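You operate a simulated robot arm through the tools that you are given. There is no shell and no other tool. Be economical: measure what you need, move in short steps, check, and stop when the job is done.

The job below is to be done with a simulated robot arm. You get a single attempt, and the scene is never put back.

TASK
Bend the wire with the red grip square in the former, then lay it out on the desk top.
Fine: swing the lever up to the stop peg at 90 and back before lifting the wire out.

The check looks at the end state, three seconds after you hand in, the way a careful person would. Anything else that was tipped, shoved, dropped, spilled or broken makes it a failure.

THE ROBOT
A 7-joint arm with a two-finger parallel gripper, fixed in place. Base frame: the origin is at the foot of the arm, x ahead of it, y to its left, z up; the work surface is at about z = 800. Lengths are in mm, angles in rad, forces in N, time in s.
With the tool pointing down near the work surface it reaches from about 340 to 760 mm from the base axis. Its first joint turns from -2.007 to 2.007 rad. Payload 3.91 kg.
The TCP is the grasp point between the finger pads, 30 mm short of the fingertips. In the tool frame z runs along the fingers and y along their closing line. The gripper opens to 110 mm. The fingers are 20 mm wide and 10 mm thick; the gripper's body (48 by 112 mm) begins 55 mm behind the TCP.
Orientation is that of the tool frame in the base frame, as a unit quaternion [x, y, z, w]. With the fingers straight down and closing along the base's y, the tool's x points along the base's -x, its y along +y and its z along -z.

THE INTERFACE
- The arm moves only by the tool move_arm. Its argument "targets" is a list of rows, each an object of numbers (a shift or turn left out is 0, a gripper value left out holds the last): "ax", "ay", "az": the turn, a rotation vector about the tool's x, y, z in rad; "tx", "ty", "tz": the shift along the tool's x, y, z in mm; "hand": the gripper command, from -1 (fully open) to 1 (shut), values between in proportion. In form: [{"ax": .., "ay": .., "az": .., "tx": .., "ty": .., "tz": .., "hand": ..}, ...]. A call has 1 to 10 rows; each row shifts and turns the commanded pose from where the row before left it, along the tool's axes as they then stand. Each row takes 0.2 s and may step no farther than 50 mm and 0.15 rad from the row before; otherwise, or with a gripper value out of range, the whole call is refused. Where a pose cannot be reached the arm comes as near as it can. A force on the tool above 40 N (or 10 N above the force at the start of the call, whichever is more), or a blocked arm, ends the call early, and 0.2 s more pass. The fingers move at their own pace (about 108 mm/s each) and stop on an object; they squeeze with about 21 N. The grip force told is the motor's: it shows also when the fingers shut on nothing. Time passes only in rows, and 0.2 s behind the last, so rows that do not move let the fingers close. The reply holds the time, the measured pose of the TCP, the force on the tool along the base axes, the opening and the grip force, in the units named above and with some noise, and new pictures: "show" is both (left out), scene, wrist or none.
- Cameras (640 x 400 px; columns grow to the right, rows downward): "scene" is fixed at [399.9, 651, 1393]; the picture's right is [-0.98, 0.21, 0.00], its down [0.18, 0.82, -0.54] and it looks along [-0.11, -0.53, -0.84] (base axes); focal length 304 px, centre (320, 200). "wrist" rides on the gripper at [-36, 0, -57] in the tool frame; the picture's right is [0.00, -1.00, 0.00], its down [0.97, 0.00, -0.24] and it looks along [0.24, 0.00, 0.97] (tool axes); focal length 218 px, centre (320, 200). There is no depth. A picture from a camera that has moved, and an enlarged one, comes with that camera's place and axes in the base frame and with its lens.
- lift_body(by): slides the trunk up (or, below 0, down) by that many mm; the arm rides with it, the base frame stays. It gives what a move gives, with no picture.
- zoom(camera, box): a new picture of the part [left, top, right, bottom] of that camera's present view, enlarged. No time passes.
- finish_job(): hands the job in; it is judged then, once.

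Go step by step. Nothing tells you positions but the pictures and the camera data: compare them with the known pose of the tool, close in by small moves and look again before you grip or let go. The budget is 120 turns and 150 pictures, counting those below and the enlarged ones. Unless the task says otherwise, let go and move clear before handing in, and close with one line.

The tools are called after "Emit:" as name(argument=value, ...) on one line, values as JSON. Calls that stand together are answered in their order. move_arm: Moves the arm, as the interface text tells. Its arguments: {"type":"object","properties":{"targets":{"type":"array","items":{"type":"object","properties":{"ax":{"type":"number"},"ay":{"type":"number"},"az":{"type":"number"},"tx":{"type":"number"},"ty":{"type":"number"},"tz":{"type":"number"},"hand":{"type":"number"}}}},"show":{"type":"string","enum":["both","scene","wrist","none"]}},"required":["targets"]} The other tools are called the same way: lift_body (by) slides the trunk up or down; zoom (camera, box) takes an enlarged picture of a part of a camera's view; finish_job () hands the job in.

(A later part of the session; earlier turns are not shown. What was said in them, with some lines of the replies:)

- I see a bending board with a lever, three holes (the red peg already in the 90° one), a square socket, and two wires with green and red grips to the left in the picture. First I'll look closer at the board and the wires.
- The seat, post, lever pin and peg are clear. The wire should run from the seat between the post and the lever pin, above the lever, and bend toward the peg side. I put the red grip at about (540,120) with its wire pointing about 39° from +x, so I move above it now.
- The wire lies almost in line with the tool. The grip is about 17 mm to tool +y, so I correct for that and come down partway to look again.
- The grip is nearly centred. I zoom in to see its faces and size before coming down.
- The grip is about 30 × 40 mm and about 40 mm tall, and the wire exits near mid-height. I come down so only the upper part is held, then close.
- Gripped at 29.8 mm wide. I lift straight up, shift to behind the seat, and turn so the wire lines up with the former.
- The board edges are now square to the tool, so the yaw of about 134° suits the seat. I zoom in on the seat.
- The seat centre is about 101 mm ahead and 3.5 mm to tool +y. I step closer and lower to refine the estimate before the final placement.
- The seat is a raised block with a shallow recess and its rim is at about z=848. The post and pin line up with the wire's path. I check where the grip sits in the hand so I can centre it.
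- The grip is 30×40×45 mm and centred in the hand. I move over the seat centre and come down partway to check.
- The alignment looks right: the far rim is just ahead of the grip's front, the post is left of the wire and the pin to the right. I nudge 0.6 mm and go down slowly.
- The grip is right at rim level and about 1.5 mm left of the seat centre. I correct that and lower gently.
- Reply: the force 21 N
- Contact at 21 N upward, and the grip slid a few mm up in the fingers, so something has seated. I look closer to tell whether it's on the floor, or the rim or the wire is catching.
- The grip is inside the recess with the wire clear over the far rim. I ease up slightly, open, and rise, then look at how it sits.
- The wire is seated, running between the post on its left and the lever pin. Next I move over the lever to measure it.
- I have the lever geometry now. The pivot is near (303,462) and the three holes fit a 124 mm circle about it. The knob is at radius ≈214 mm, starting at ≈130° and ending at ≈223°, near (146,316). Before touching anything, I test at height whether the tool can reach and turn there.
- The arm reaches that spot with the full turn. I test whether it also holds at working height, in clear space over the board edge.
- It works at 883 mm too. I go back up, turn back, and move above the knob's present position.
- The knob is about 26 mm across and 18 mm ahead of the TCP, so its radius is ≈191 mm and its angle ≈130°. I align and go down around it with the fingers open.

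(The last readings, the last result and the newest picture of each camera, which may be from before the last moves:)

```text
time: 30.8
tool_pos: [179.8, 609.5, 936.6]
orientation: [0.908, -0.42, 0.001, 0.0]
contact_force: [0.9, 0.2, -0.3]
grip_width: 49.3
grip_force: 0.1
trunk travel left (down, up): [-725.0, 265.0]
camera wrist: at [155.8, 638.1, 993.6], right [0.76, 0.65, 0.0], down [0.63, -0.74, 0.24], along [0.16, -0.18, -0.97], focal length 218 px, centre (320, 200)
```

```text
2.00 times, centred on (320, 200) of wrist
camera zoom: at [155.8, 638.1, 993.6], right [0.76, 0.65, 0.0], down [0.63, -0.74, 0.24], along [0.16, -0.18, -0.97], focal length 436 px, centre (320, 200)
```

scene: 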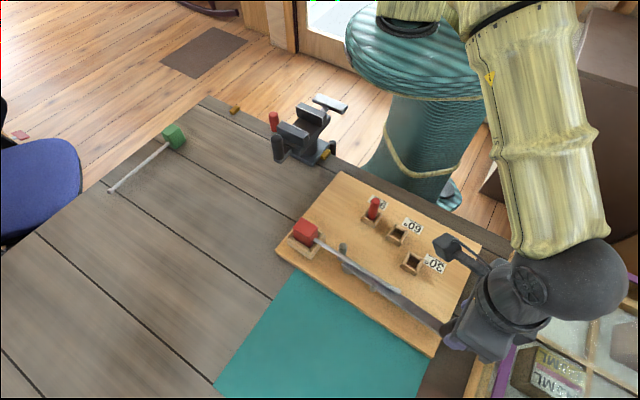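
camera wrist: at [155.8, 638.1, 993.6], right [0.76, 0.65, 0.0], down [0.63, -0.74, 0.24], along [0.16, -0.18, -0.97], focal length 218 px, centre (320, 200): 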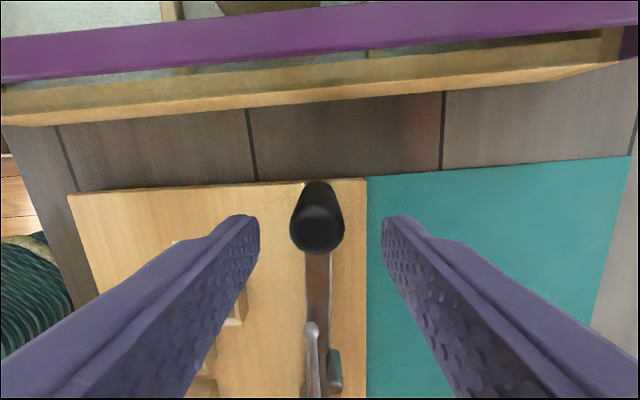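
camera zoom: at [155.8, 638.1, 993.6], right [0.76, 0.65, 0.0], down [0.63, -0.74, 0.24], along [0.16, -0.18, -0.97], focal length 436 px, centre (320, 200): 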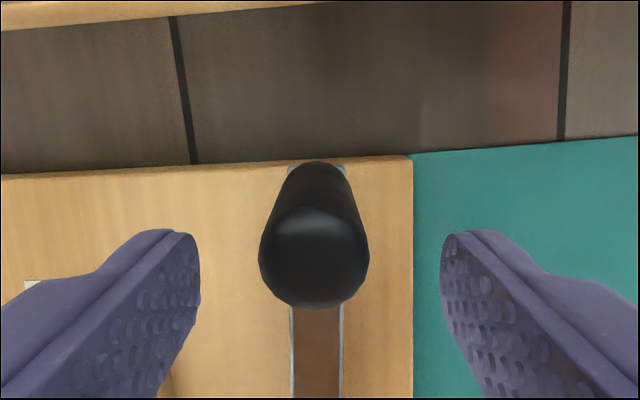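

The knob stands up to about z=903 and is nearly centred. I descend around it and close.

Emit:
move_arm(targets=[{"tx": -1, "ty": 1.5, "tz": 20}, {"tz": 28}, {}, {"hand": 1}, {}, {}])

```text
time: 32.2
tool_pos: [176.6, 606.8, 888.5]
orientation: [0.908, -0.42, 0.0, 0.0]
contact_force: [1.6, -0.1, 1.7]
grip_width: 23.6
grip_force: 21.1
trunk travel left (down, up): [-725.0, 265.0]
camera wrist: at [153.3, 636.5, 945.4], right [0.76, 0.65, 0.0], down [0.63, -0.74, 0.24], along [0.16, -0.18, -0.97], focal length 218 px, centre (320, 200)
```

scene: 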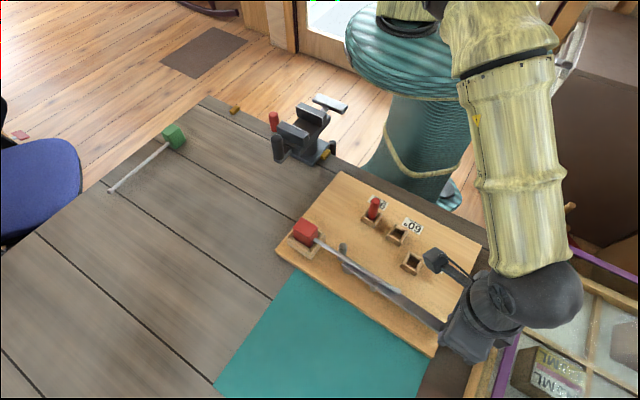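
wrist: 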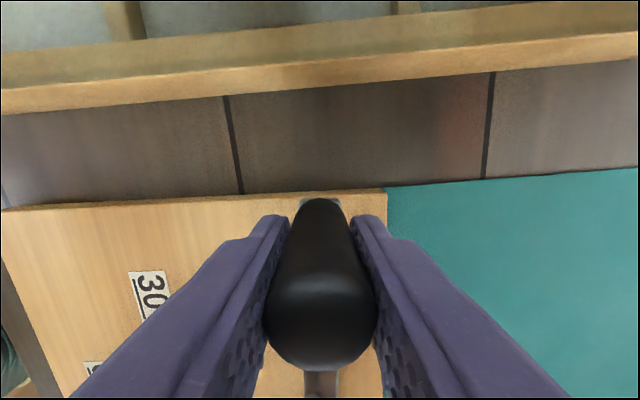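

Gripped. The pivot fit agrees (r=192, angle 131°). I start the swing with chord steps, turning the tool along with the lever.

Emit:
move_arm(targets=[{"az": -0.05}, {"ty": 19.2}, {"az": -0.1}, {"ty": 19.2}, {"az": -0.1}, {"ty": 19.2}, {"az": -0.1}, {"ty": 19.2}, {"az": -0.05}, {}])

Emit:
zoom(camera="scene", box=[270, 170, 470, 320])

```text
time: 34.4
tool_pos: [130.0, 548.9, 889.3]
orientation: [0.973, -0.232, 0.0, 0.0]
contact_force: [-1.0, 0.7, -0.4]
grip_width: 23.8
grip_force: 21.4
trunk travel left (down, up): [-725.0, 265.0]
camera wrist: at [97.7, 566.2, 946.3], right [0.45, 0.89, 0.0], down [0.87, -0.44, 0.24], along [0.21, -0.11, -0.97], focal length 218 px, centre (320, 200)
```

scene: 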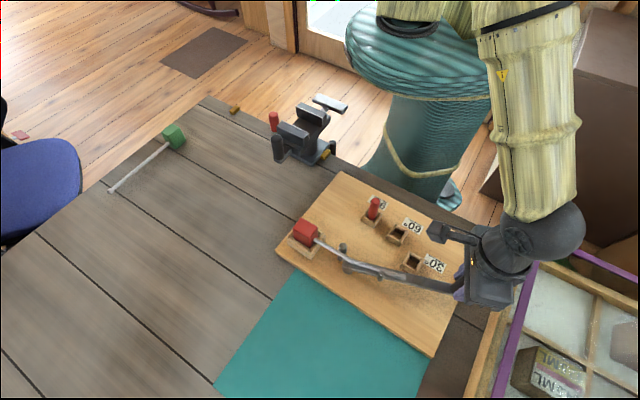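
wrist: 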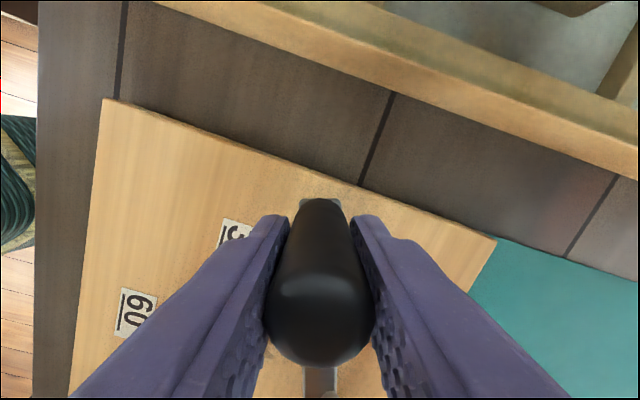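

```text
2.67 times, centred on (370, 245) of scene
camera zoom: at [399.9, 651.0, 1393.0], right [-0.98, 0.21, 0.0], down [0.18, 0.82, -0.54], along [-0.11, -0.53, -0.84], focal length 809 px, centre (187, 80)
```

zoom: 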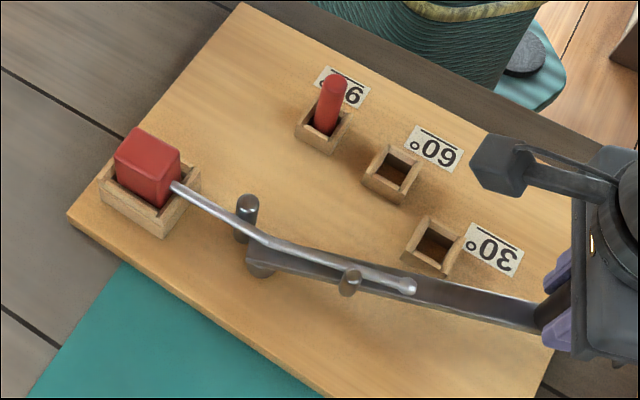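

The wire is bending around the post as intended, with low forces. I continue the arc.

Emit:
move_arm(targets=[{"az": -0.05}, {"ty": 19.2}, {"az": -0.1}, {"ty": 19.2}, {"az": -0.1}, {"ty": 19.2}, {"az": -0.1}, {"ty": 19.2}, {"az": -0.05}, {}], show="none")

Emit:
move_arm(targets=[{"az": -0.05}, {"ty": 19.2}, {"az": -0.1}, {"ty": 19.2}, {"az": -0.1}, {"ty": 19.2}, {"az": -0.1}, {"ty": 19.2}, {"az": -0.05}, {}], show="scene")

Emit:
zoom(camera="scene", box=[270, 170, 470, 320])

```text
time: 36.6
tool_pos: [110.3, 475.7, 890.2]
orientation: [0.999, -0.032, 0.0, 0.001]
contact_force: [0.6, -0.4, 0.8]
grip_width: 24.0
grip_force: 20.9
trunk travel left (down, up): [-725.0, 265.0]
```

```text
time: 38.8
tool_pos: [120.1, 399.3, 887.3]
orientation: [0.986, 0.166, 0.0, 0.0]
contact_force: [-3.3, -0.1, -7.7]
grip_width: 23.9
grip_force: 20.8
trunk travel left (down, up): [-725.0, 265.0]
```

scene: 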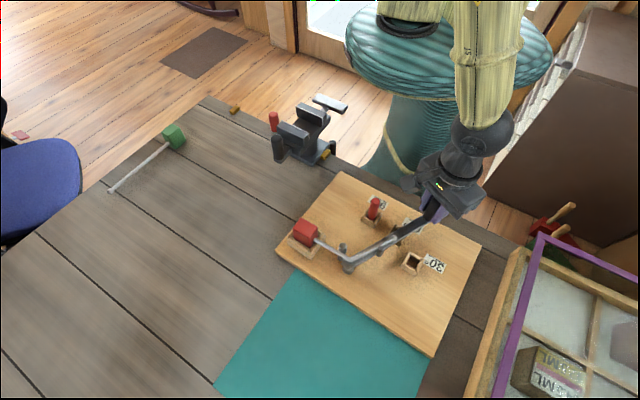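

```text
2.67 times, centred on (370, 245) of scene
camera zoom: at [399.9, 651.0, 1393.0], right [-0.98, 0.21, 0.0], down [0.18, 0.82, -0.54], along [-0.11, -0.53, -0.84], focal length 809 px, centre (187, 80)
```

zoom: 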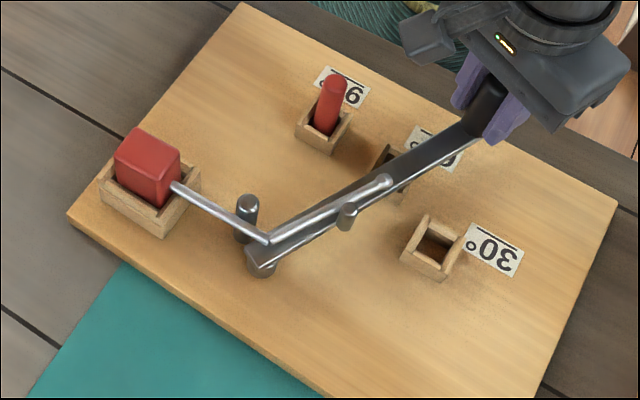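

The lever is at about 199° and needs about 25° more to the peg. I take three more full steps, then finer ones until it stops.

Emit:
move_arm(targets=[{"az": -0.05}, {"ty": 19.2}, {"az": -0.1}, {"ty": 19.2}, {"az": -0.1}, {"ty": 19.2}, {"az": -0.05}, {}], show="none")

Emit:
move_arm(targets=[{"az": -0.025}, {"ty": 7.7}, {"az": -0.03}, {"ty": 4}, {"az": -0.02}, {}], show="scene")

Emit:
zoom(camera="scene", box=[290, 170, 450, 290])

```text
time: 40.6
tool_pos: [146.5, 348.4, 890.0]
orientation: [0.951, 0.31, 0.0, 0.0]
contact_force: [1.2, -0.2, 7.8]
grip_width: 24.0
grip_force: 21.2
trunk travel left (down, up): [-725.0, 265.0]
```

```text
time: 42.0
tool_pos: [154.7, 338.3, 889.0]
orientation: [0.938, 0.346, -0.001, 0.001]
contact_force: [-1.8, -1.0, -13.8]
grip_width: 23.6
grip_force: 21.0
trunk travel left (down, up): [-725.0, 265.0]
```

scene: 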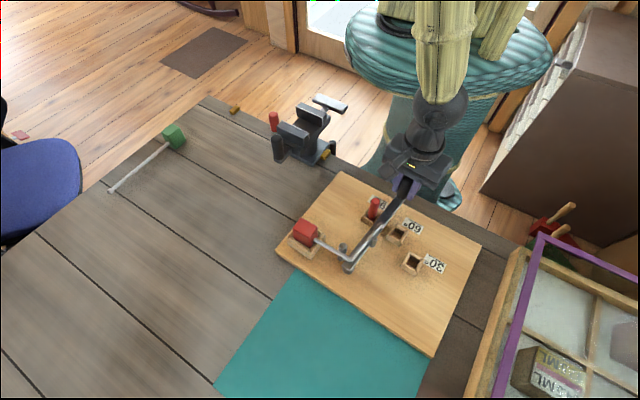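

```text
3.33 times, centred on (370, 230) of scene
camera zoom: at [399.9, 651.0, 1393.0], right [-0.98, 0.21, 0.0], down [0.18, 0.82, -0.54], along [-0.11, -0.53, -0.84], focal length 1012 px, centre (153, 100)
```

zoom: 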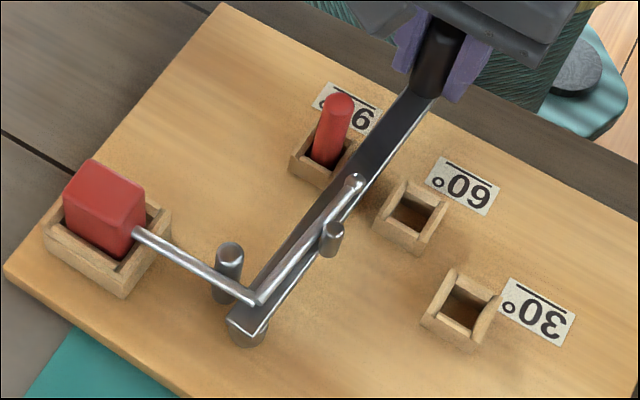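

The lever is almost at the peg (about 220°). I continue in small steps until the force shows it touching.

Emit:
move_arm(targets=[{"ty": 4, "az": -0.02}, {"ty": 4, "az": -0.02}, {"ty": 3, "az": -0.015}, {}], show="none")

Emit:
zoom(camera="scene", box=[330, 180, 410, 240])

```text
time: 43.0
tool_pos: [161.6, 330.5, 889.2]
orientation: [0.928, 0.373, -0.001, 0.001]
contact_force: [-4.6, -2.1, -11.2]
grip_width: 23.7
grip_force: 21.0
trunk travel left (down, up): [-725.0, 265.0]
```

```text
6.67 times, centred on (370, 210) of scene
camera zoom: at [399.9, 651.0, 1393.0], right [-0.98, 0.21, 0.0], down [0.18, 0.82, -0.54], along [-0.11, -0.53, -0.84], focal length 2023 px, centre (-13, 133)
```

zoom: 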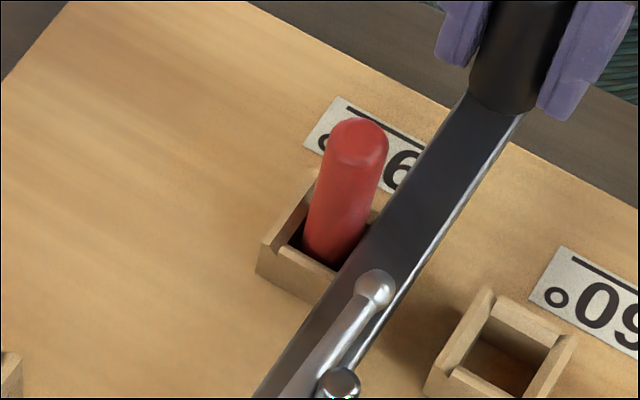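

Emit:
move_arm(targets=[{"ty": 2, "az": -0.01}, {"ty": 2, "az": -0.01}, {"ty": 2, "az": -0.01}, {}], show="none")

Emit:
zoom(camera="scene", box=[330, 180, 410, 240])

```text
time: 44.0
tool_pos: [164.8, 327.0, 888.9]
orientation: [0.923, 0.386, 0.001, 0.0]
contact_force: [-6.7, -1.0, 7.2]
grip_width: 23.8
grip_force: 20.7
trunk travel left (down, up): [-725.0, 265.0]
```

```text
6.67 times, centred on (370, 210) of scene
camera zoom: at [399.9, 651.0, 1393.0], right [-0.98, 0.21, 0.0], down [0.18, 0.82, -0.54], along [-0.11, -0.53, -0.84], focal length 2023 px, centre (-13, 133)
```

zoom: 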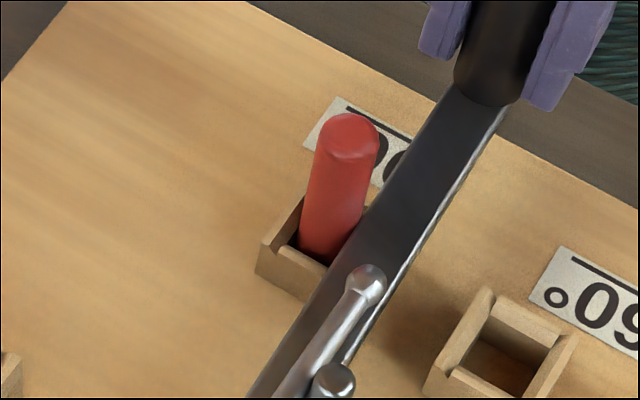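

The lever now touches the peg, and the peg is leaning into the slack of its hole. I press on in small steps until it's firmly against the stop.

Emit:
move_arm(targets=[{"ty": 1.5, "az": -0.008}, {"ty": 1.5, "az": -0.008}, {}], show="none")

Emit:
zoom(camera="scene", box=[330, 180, 410, 240])

Emit:
zoom(camera="scene", box=[280, 180, 420, 285])

```text
time: 44.8
tool_pos: [167.0, 326.3, 889.8]
orientation: [0.919, 0.394, 0.0, 0.0]
contact_force: [-10.1, 3.8, -1.1]
grip_width: 23.8
grip_force: 20.9
trunk travel left (down, up): [-725.0, 265.0]
```

```text
6.67 times, centred on (370, 210) of scene
camera zoom: at [399.9, 651.0, 1393.0], right [-0.98, 0.21, 0.0], down [0.18, 0.82, -0.54], along [-0.11, -0.53, -0.84], focal length 2023 px, centre (-13, 133)
```

zoom: 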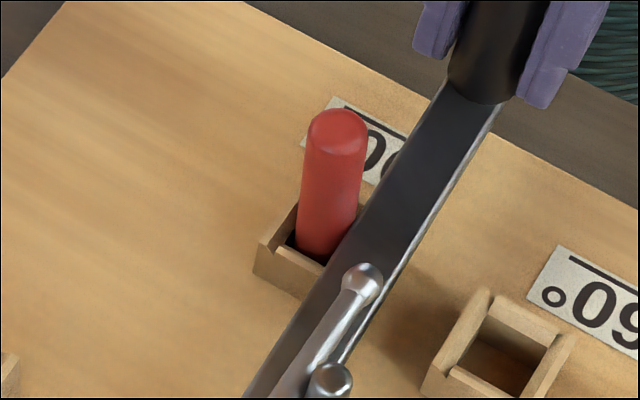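

```text
3.81 times, centred on (350, 232) of scene
camera zoom: at [399.9, 651.0, 1393.0], right [-0.98, 0.21, 0.0], down [0.18, 0.82, -0.54], along [-0.11, -0.53, -0.84], focal length 1156 px, centre (206, 76)
```

zoom: 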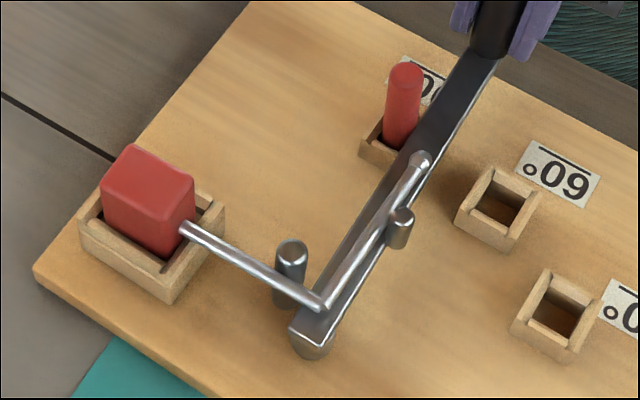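

The resisting force along the swing is about 10 N and the lever lies against the peg. I check whether the board itself moved by repeating an earlier zoom box.

Emit:
zoom(camera="scene", box=[285, 215, 355, 260])

Emit:
zoom(camera="scene", box=[270, 170, 470, 320])

```text
8.89 times, centred on (320, 238) of scene
camera zoom: at [399.9, 651.0, 1393.0], right [-0.98, 0.21, 0.0], down [0.18, 0.82, -0.54], along [-0.11, -0.53, -0.84], focal length 2698 px, centre (320, -133)
```

zoom: 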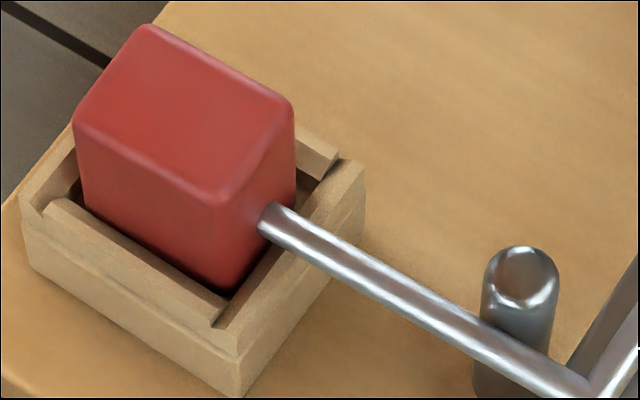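

```text
2.67 times, centred on (370, 245) of scene
camera zoom: at [399.9, 651.0, 1393.0], right [-0.98, 0.21, 0.0], down [0.18, 0.82, -0.54], along [-0.11, -0.53, -0.84], focal length 809 px, centre (187, 80)
```

zoom: 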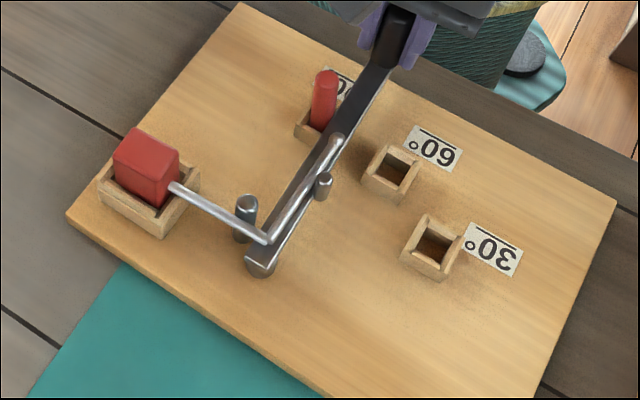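

The board hasn't moved appreciably (under 0.5 mm). I press one more small step to confirm the stop is firm.

Emit:
move_arm(targets=[{"ty": 1.5, "az": -0.008}, {"ty": 1}, {}], show="none")

Emit:
zoom(camera="scene", box=[330, 180, 410, 240])

```text
time: 45.6
tool_pos: [169.8, 324.1, 890.4]
orientation: [0.918, 0.398, 0.0, 0.0]
contact_force: [-6.6, 8.6, 1.6]
grip_width: 23.7
grip_force: 21.7
trunk travel left (down, up): [-725.0, 265.0]
```

```text
6.67 times, centred on (370, 210) of scene
camera zoom: at [399.9, 651.0, 1393.0], right [-0.98, 0.21, 0.0], down [0.18, 0.82, -0.54], along [-0.11, -0.53, -0.84], focal length 2023 px, centre (-13, 133)
```

zoom: 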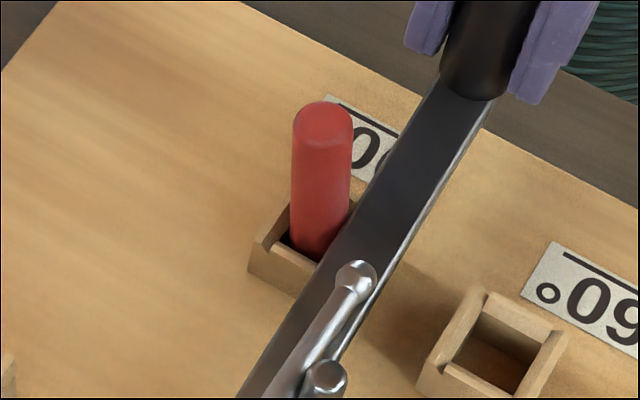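

The lever is firmly against the peg and further pressure would only nudge the board, so I stop here. I now swing the lever back along the same arc.

Emit:
move_arm(targets=[{"ty": -4, "az": 0.02}, {"az": 0.04}, {"ty": -19.2}, {"az": 0.1}, {"ty": -19.2}, {"az": 0.1}, {"ty": -19.2}, {"az": 0.1}, {"ty": -19.2}, {"az": 0.05}], show="scene")

Emit:
zoom(camera="scene", box=[270, 170, 470, 320])

```text
time: 47.8
tool_pos: [122.3, 389.1, 890.1]
orientation: [0.979, 0.203, 0.0, 0.0]
contact_force: [0.4, -0.2, 5.4]
grip_width: 23.9
grip_force: 20.7
trunk travel left (down, up): [-725.0, 265.0]
```

scene: 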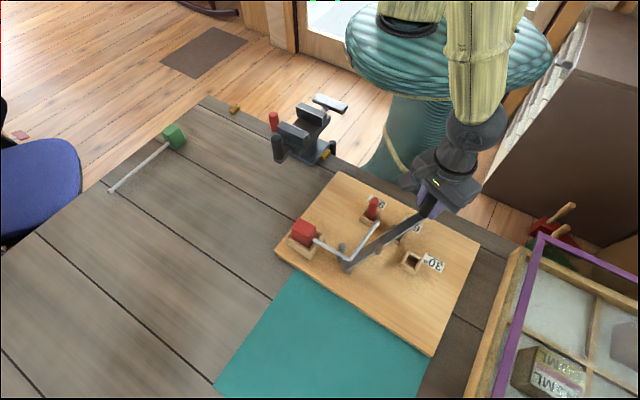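

```text
2.67 times, centred on (370, 245) of scene
camera zoom: at [399.9, 651.0, 1393.0], right [-0.98, 0.21, 0.0], down [0.18, 0.82, -0.54], along [-0.11, -0.53, -0.84], focal length 809 px, centre (187, 80)
```

zoom: 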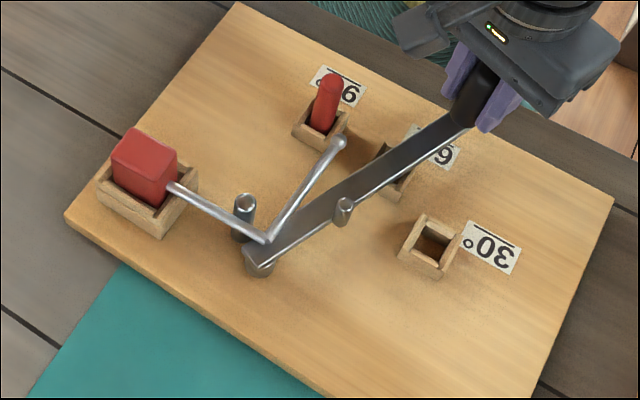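

The wire stays bent and the lever comes away freely. I continue returning the lever to its start.

Emit:
move_arm(targets=[{"az": 0.05}, {"ty": -19.2}, {"az": 0.1}, {"ty": -19.2}, {"az": 0.1}, {"ty": -19.2}, {"az": 0.1}, {"ty": -19.2}, {"az": 0.05}, {}], show="none")

Emit:
move_arm(targets=[{"az": 0.05}, {"ty": -19.2}, {"az": 0.1}, {"ty": -19.2}, {"az": 0.1}, {"ty": -19.2}, {"az": 0.1}, {"ty": -19.2}, {"az": 0.05}, {}], show="none")

Emit:
move_arm(targets=[{"az": 0.05}, {"ty": -19.2}, {"az": 0.1}, {"ty": -19.2}, {"az": 0.1}, {"ty": -19.2}, {"az": 0.05}, {}], show="scene")

```text
time: 50.0
tool_pos: [106.5, 464.5, 889.0]
orientation: [1.0, 0.003, 0.0, 0.001]
contact_force: [-1.2, 2.3, 0.9]
grip_width: 23.7
grip_force: 21.0
trunk travel left (down, up): [-725.0, 265.0]
```

```text
time: 52.2
tool_pos: [121.3, 538.2, 890.7]
orientation: [0.981, -0.195, 0.0, -0.001]
contact_force: [-1.3, 1.4, 2.2]
grip_width: 23.8
grip_force: 21.0
trunk travel left (down, up): [-725.0, 265.0]
```

```text
time: 54.0
tool_pos: [151.1, 588.5, 889.6]
orientation: [0.941, -0.339, 0.0, -0.001]
contact_force: [1.5, 0.0, -0.8]
grip_width: 23.7
grip_force: 20.9
trunk travel left (down, up): [-725.0, 265.0]
```

scene: 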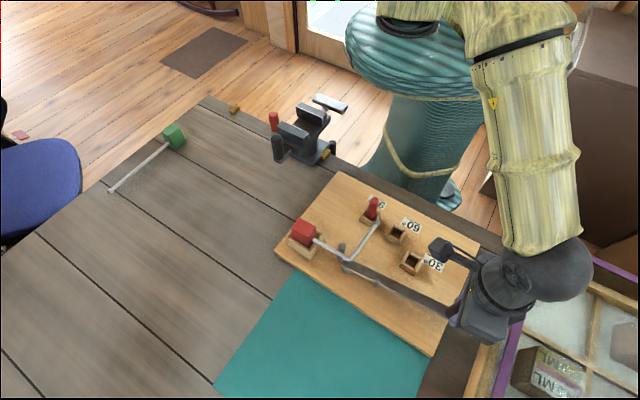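

Emit:
move_arm(targets=[{"az": 0.05}, {"ty": -19.2}, {"az": 0.08, "tx": 2}, {"ty": -10}, {"az": 0.025}, {}])

Emit:
zoom(camera="scene", box=[270, 170, 470, 320])

```text
time: 55.4
tool_pos: [173.2, 608.0, 891.1]
orientation: [0.911, -0.412, 0.0, -0.001]
contact_force: [-2.9, 4.3, 6.5]
grip_width: 23.8
grip_force: 21.3
trunk travel left (down, up): [-725.0, 265.0]
camera wrist: at [148.9, 635.9, 946.6], right [0.75, 0.66, 0.0], down [0.64, -0.73, 0.24], along [0.16, -0.18, -0.97], focal length 218 px, centre (320, 200)
```

scene: 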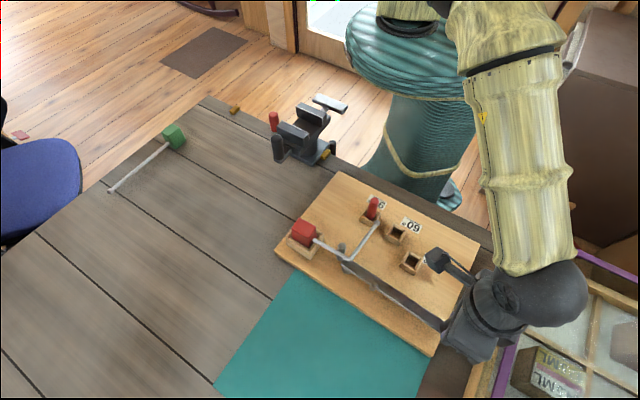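
wrist: 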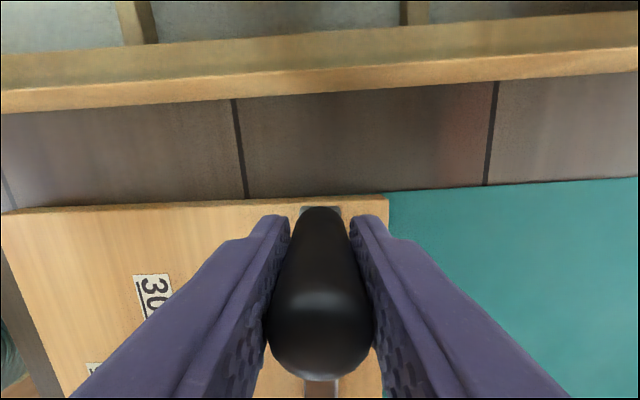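

```text
2.67 times, centred on (370, 245) of scene
camera zoom: at [399.9, 651.0, 1393.0], right [-0.98, 0.21, 0.0], down [0.18, 0.82, -0.54], along [-0.11, -0.53, -0.84], focal length 809 px, centre (187, 80)
```

zoom: 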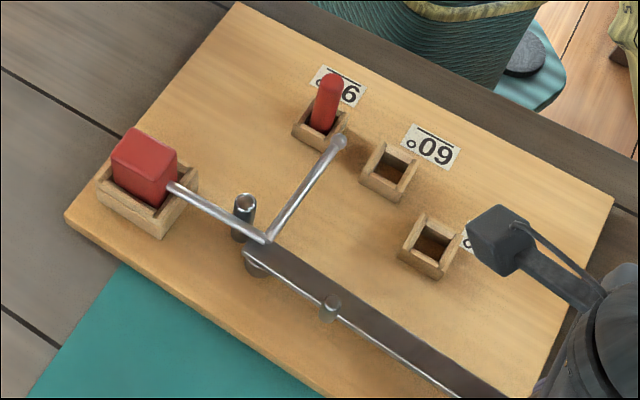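

The lever is back at its start and the wire shows a clean corner. I release the knob, rise, and move over the grip.

Emit:
move_arm(targets=[{"hand": 0.1}, {}, {"tz": -30}, {"tz": -40}, {"tz": -40}, {"tz": -40}, {}], show="none")

```text
time: 57.0
tool_pos: [175.5, 608.2, 1040.3]
orientation: [0.912, -0.411, 0.0, 0.0]
contact_force: [-0.8, -0.4, -1.1]
grip_width: 49.7
grip_force: 0.0
trunk travel left (down, up): [-725.0, 265.0]
```

Emit:
move_arm(targets=[{"tx": 42}, {"tx": 42}, {"tx": 42}, {"tx": 42}, {"tx": 42}, {"tx": 42}, {"tx": 42}, {"az": -0.09}, {}], show="wrist")

Emit:
zoom(camera="wrist", box=[200, 50, 380, 220])

```text
time: 59.0
tool_pos: [369.5, 385.9, 1039.5]
orientation: [0.929, -0.37, 0.0, 0.001]
contact_force: [-0.4, 0.1, 0.4]
grip_width: 49.7
grip_force: 0.1
trunk travel left (down, up): [-725.0, 265.0]
camera wrist: at [342.9, 412.9, 1096.5], right [0.69, 0.73, 0.0], down [0.71, -0.67, 0.24], along [0.17, -0.17, -0.97], focal length 218 px, centre (320, 200)
```

wrist: 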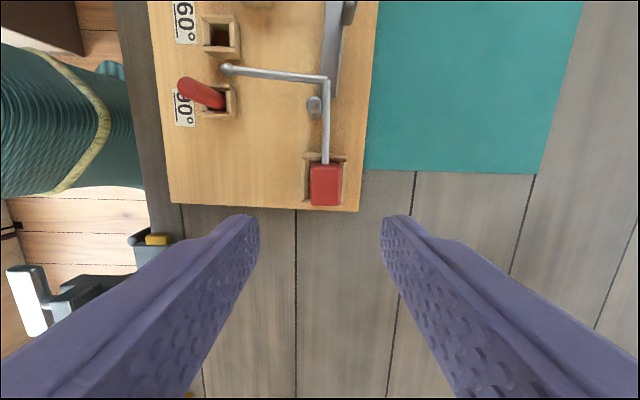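

```text
2.35 times, centred on (290, 135) of wrist
camera zoom: at [342.9, 412.9, 1096.5], right [0.69, 0.73, 0.0], down [0.71, -0.67, 0.24], along [0.17, -0.17, -0.97], focal length 514 px, centre (391, 353)
```

zoom: 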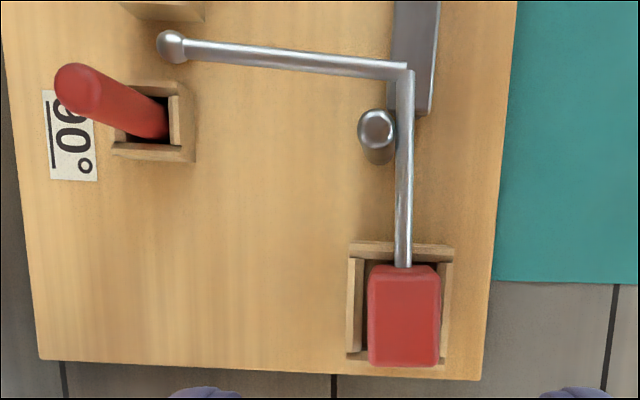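

The bend reads about 84–85° from above, after a little spring-back, with the lever having gone fully to the 90° peg. The grip is 5 mm to the right of the TCP, so I align and go down to grip it.

Emit:
move_arm(targets=[{"ty": -5.4, "tx": 0.5, "tz": 30}, {"tz": 35}, {"tz": 35}, {"tz": 15}, {}], show="wrist")

Emit:
zoom(camera="wrist", box=[240, 100, 400, 280])

```text
time: 60.2
tool_pos: [371.4, 389.4, 924.8]
orientation: [0.929, -0.37, -0.001, -0.001]
contact_force: [-0.2, 0.6, 0.5]
grip_width: 49.3
grip_force: 0.1
trunk travel left (down, up): [-725.0, 265.0]
camera wrist: at [345.2, 416.1, 980.7], right [0.69, 0.73, 0.0], down [0.71, -0.67, 0.24], along [0.17, -0.17, -0.97], focal length 218 px, centre (320, 200)
```

wrist: 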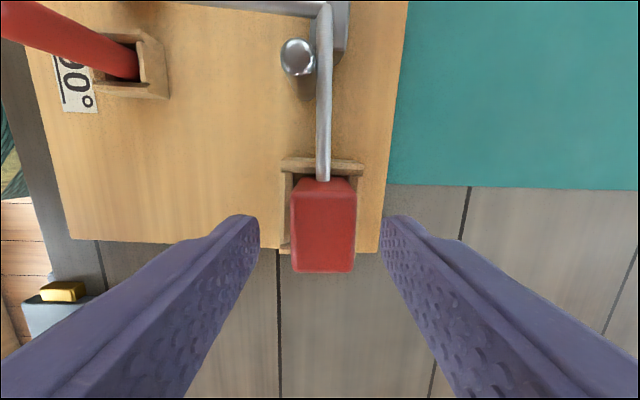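

```text
2.22 times, centred on (320, 190) of wrist
camera zoom: at [345.2, 416.1, 980.7], right [0.69, 0.73, 0.0], down [0.71, -0.67, 0.24], along [0.17, -0.17, -0.97], focal length 485 px, centre (320, 222)
```

zoom: 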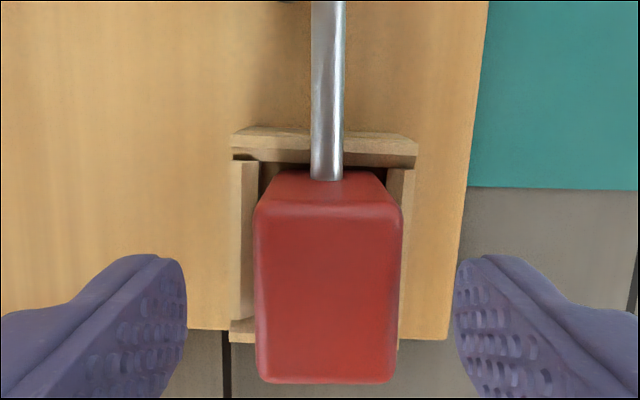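

Centre is 1.6 mm right and 4 mm back. I correct that and go down to grip.

Emit:
move_arm(targets=[{"ty": -1.6, "tx": 4, "tz": 18}, {"tz": 19}, {}, {"hand": 1}, {}, {}, {}], show="wrist")

```text
time: 61.8
tool_pos: [377.6, 387.4, 887.6]
orientation: [0.929, -0.37, 0.0, 0.001]
contact_force: [0.9, -2.0, -0.2]
grip_width: 29.8
grip_force: 21.1
trunk travel left (down, up): [-725.0, 265.0]
camera wrist: at [350.4, 413.3, 943.5], right [0.69, 0.73, 0.0], down [0.71, -0.67, 0.24], along [0.17, -0.17, -0.97], focal length 218 px, centre (320, 200)
```

wrist: 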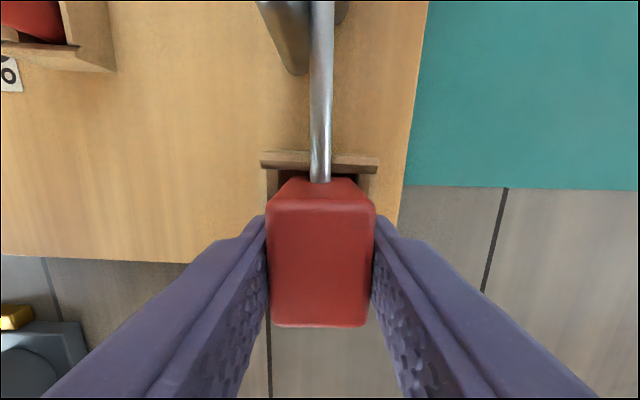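

Gripped at 29.8 mm. I lift straight up slowly.

Emit:
move_arm(targets=[{"tz": -8}, {"tz": -10}, {"tz": -15}, {"tz": -20}, {"tz": -25}, {"tz": -30}, {}])

Emit:
zoom(camera="scene", box=[270, 150, 470, 300])

```text
time: 63.4
tool_pos: [377.1, 390.3, 997.5]
orientation: [0.929, -0.37, 0.001, 0.0]
contact_force: [0.1, -0.2, -2.0]
grip_width: 29.7
grip_force: 20.7
trunk travel left (down, up): [-725.0, 265.0]
camera wrist: at [350.4, 415.2, 1053.0], right [0.69, 0.73, 0.0], down [0.71, -0.67, 0.24], along [0.17, -0.17, -0.97], focal length 218 px, centre (320, 200)
```

scene: 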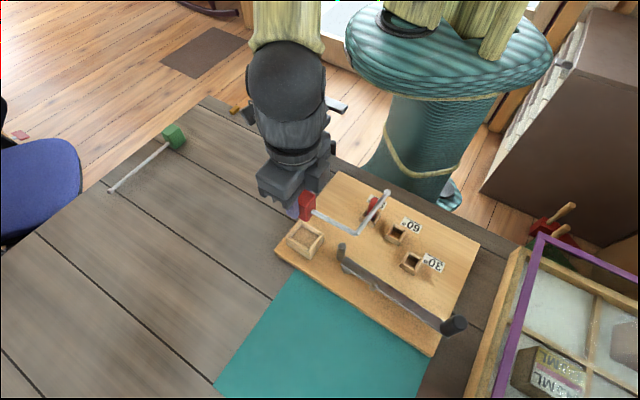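
wrist: 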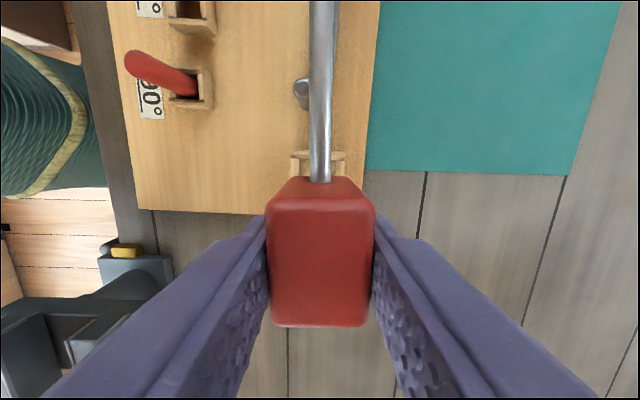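

```text
2.67 times, centred on (370, 225) of scene
camera zoom: at [399.9, 651.0, 1393.0], right [-0.98, 0.21, 0.0], down [0.18, 0.82, -0.54], along [-0.11, -0.53, -0.84], focal length 809 px, centre (187, 133)
```

zoom: 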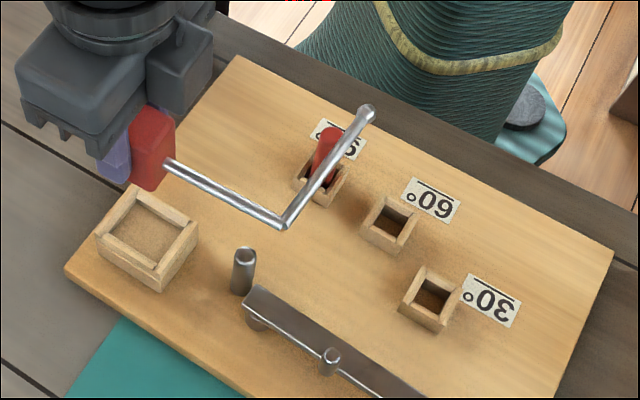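

The wire is out cleanly with its right-angle bend. I rotate it back and carry it to the clear desk area where it came from.

Emit:
move_arm(targets=[{"tz": -20}, {"az": 0.14}, {"az": 0.14}, {"az": 0.14}, {"az": 0.14}, {"az": 0.14}, {"az": 0.14}, {"az": 0.14}, {"az": 0.14}, {"az": 0.14}], show="none")

Emit:
move_arm(targets=[{"az": 0.14}, {"az": 0.14}, {"az": 0.14}, {}], show="none")

```text
time: 65.6
tool_pos: [377.1, 389.4, 1014.9]
orientation: [-0.531, 0.847, -0.001, 0.0]
contact_force: [0.3, -0.2, -2.9]
grip_width: 29.8
grip_force: 20.7
trunk travel left (down, up): [-725.0, 265.0]
```

```text
time: 66.6
tool_pos: [376.4, 389.3, 1016.1]
orientation: [-0.343, 0.939, 0.0, 0.0]
contact_force: [0.2, 0.1, -1.9]
grip_width: 29.6
grip_force: 21.0
trunk travel left (down, up): [-725.0, 265.0]
```

Emit:
move_arm(targets=[{"tx": 5.2, "ty": -40.3}, {"tx": 5.2, "ty": -40.3}, {"tx": 5.2, "ty": -40.3}, {"tx": 5.2, "ty": -40.3}, {"tx": 5.2, "ty": -40.3}, {"tx": 5.2, "ty": -40.3}, {"tx": 5.2, "ty": -40.3}, {"tz": 45}, {"tz": 45}, {}])

Emit:
zoom(camera="scene", box=[100, 90, 300, 240])

```text
time: 68.8
tool_pos: [530.3, 149.7, 926.5]
orientation: [-0.345, 0.939, 0.0, 0.0]
contact_force: [0.0, 0.1, -1.4]
grip_width: 29.7
grip_force: 20.7
trunk travel left (down, up): [-725.0, 265.0]
camera wrist: at [556.4, 174.0, 981.9], right [0.65, -0.76, 0.0], down [-0.74, -0.63, 0.24], along [-0.18, -0.16, -0.97], focal length 218 px, centre (320, 200)
```

scene: 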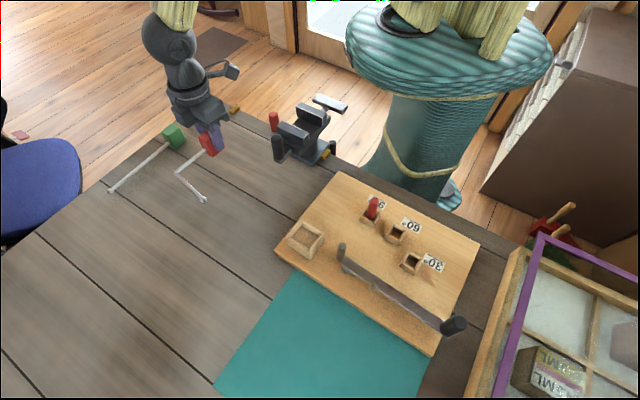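
wrist: 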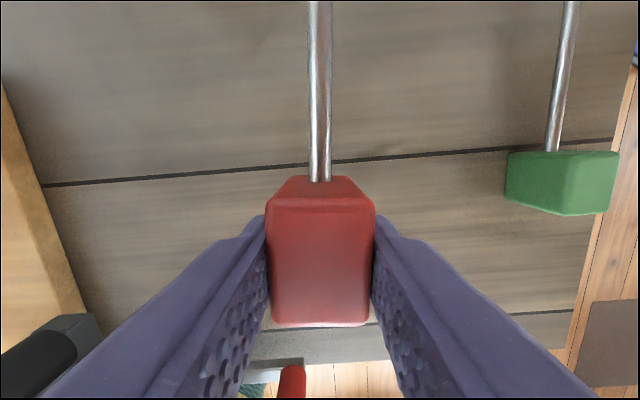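

```text
2.67 times, centred on (200, 165) of scene
camera zoom: at [399.9, 651.0, 1393.0], right [-0.98, 0.21, 0.0], down [0.18, 0.82, -0.54], along [-0.11, -0.53, -0.84], focal length 809 px, centre (640, 293)
```

zoom: 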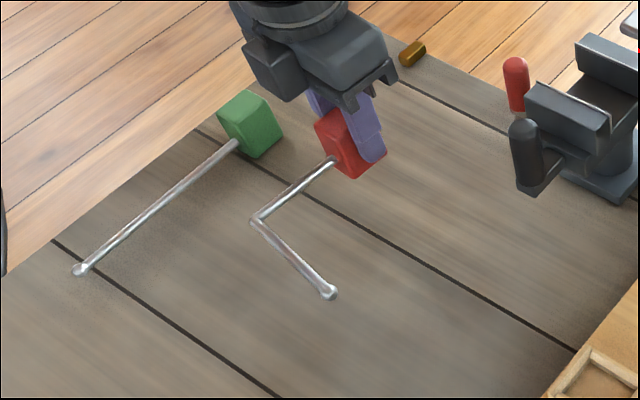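

The spot is clear, with good distance to the green wire and the vise. I lower to just above the desk, then gently to contact.

Emit:
move_arm(targets=[{"tz": 30}, {"tz": 25}, {"tz": 14}, {"tz": 4}, {"tz": 2}, {}], show="none")

Emit:
zoom(camera="scene", box=[130, 110, 260, 210])

```text
time: 70.2
tool_pos: [529.4, 147.1, 850.7]
orientation: [-0.344, 0.939, 0.0, 0.0]
contact_force: [0.5, 0.6, -2.0]
grip_width: 29.7
grip_force: 20.9
trunk travel left (down, up): [-725.0, 265.0]
```

```text
4.00 times, centred on (195, 160) of scene
camera zoom: at [399.9, 651.0, 1393.0], right [-0.98, 0.21, 0.0], down [0.18, 0.82, -0.54], along [-0.11, -0.53, -0.84], focal length 1214 px, centre (820, 360)
```

zoom: 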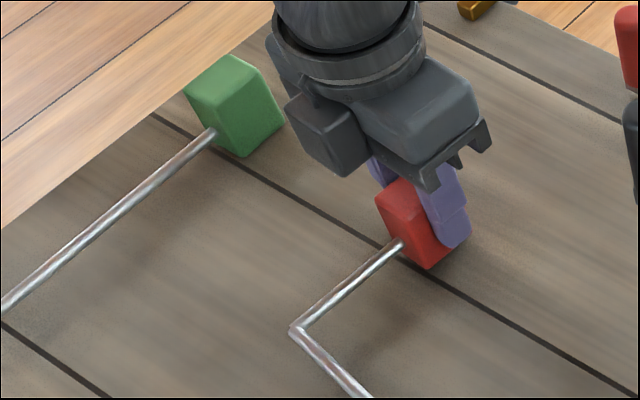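

Not touching yet (force about −2 N, the wire's weight). I go down in 1 mm steps.

Emit:
move_arm(targets=[{"tz": 1}, {"tz": 1}, {"tz": 1}, {}], show="none")

```text
time: 71.2
tool_pos: [532.4, 149.5, 846.8]
orientation: [-0.344, 0.939, 0.0, 0.0]
contact_force: [-0.1, 0.0, -1.8]
grip_width: 29.8
grip_force: 21.2
trunk travel left (down, up): [-725.0, 265.0]
```

Emit:
move_arm(targets=[{"tz": 1}, {"tz": 1}, {}], show="none")

```text
time: 72.0
tool_pos: [532.3, 150.8, 844.5]
orientation: [-0.345, 0.939, 0.0, 0.0]
contact_force: [-0.6, 0.3, 1.3]
grip_width: 30.0
grip_force: 20.9
trunk travel left (down, up): [-725.0, 265.0]
```

The grip now touches the desk (force turned positive). I release and rise.

Emit:
move_arm(targets=[{"tz": 0.5}, {"hand": 0.1}, {}, {"tz": -20}, {"tz": -40}, {"tz": -40}, {"tz": -40}, {}])

Emit:
zoom(camera="scene", box=[100, 90, 300, 240])

Emit:
zoom(camera="wrist", box=[200, 20, 440, 260])

```text
time: 73.8
tool_pos: [530.4, 153.3, 985.4]
orientation: [-0.345, 0.939, -0.001, 0.0]
contact_force: [0.6, 0.1, 1.2]
grip_width: 49.3
grip_force: 0.0
trunk travel left (down, up): [-725.0, 265.0]
camera wrist: at [557.6, 176.9, 1042.6], right [0.65, -0.76, 0.0], down [-0.74, -0.63, 0.24], along [-0.18, -0.16, -0.97], focal length 218 px, centre (320, 200)
```

scene: 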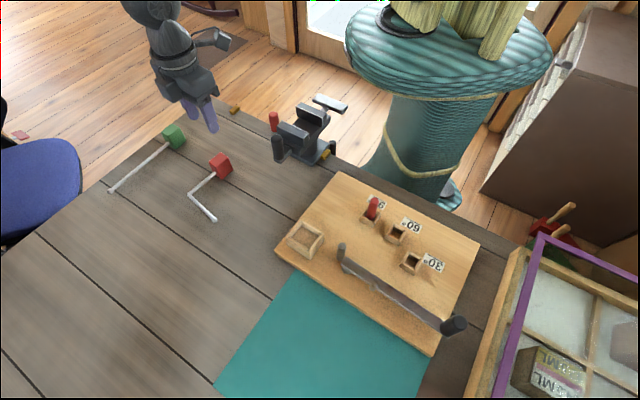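
wrist: 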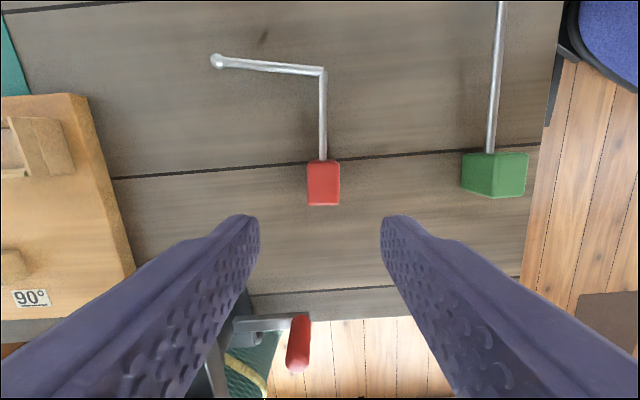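

```text
2.67 times, centred on (200, 165) of scene
camera zoom: at [399.9, 651.0, 1393.0], right [-0.98, 0.21, 0.0], down [0.18, 0.82, -0.54], along [-0.11, -0.53, -0.84], focal length 809 px, centre (640, 293)
```

zoom: 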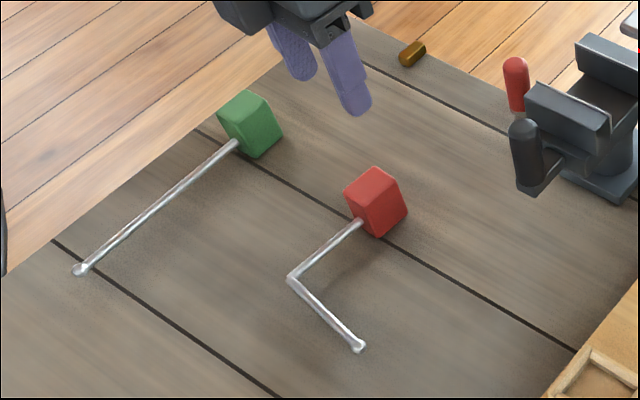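

```text
1.67 times, centred on (320, 140) of wrist
camera zoom: at [557.6, 176.9, 1042.6], right [0.65, -0.76, 0.0], down [-0.74, -0.63, 0.24], along [-0.18, -0.16, -0.97], focal length 364 px, centre (320, 300)
```

zoom: 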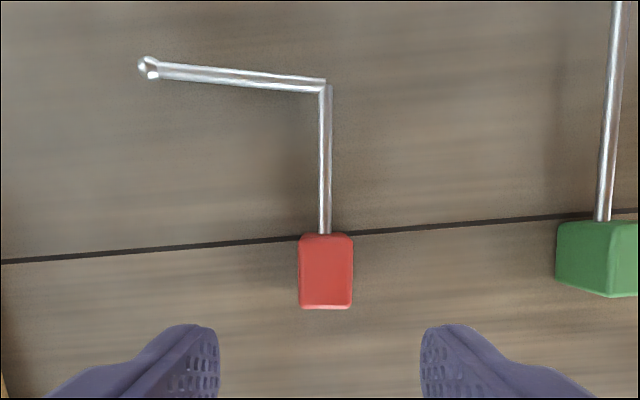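

The bent wire lies flat on the desk with a bend of about 85°. The lever is back at its start, the peg is still in its hole, and the arm is clear, so I hand in.

Emit:
finish_job()

```text
The job is handed in.
```

I bent the red-grip wire in the former with the lever taken to the 90° peg and back, then laid it on the desk top. The bend measures about 85°, slightly short of square, and the former board shifted about 2 mm under the push.
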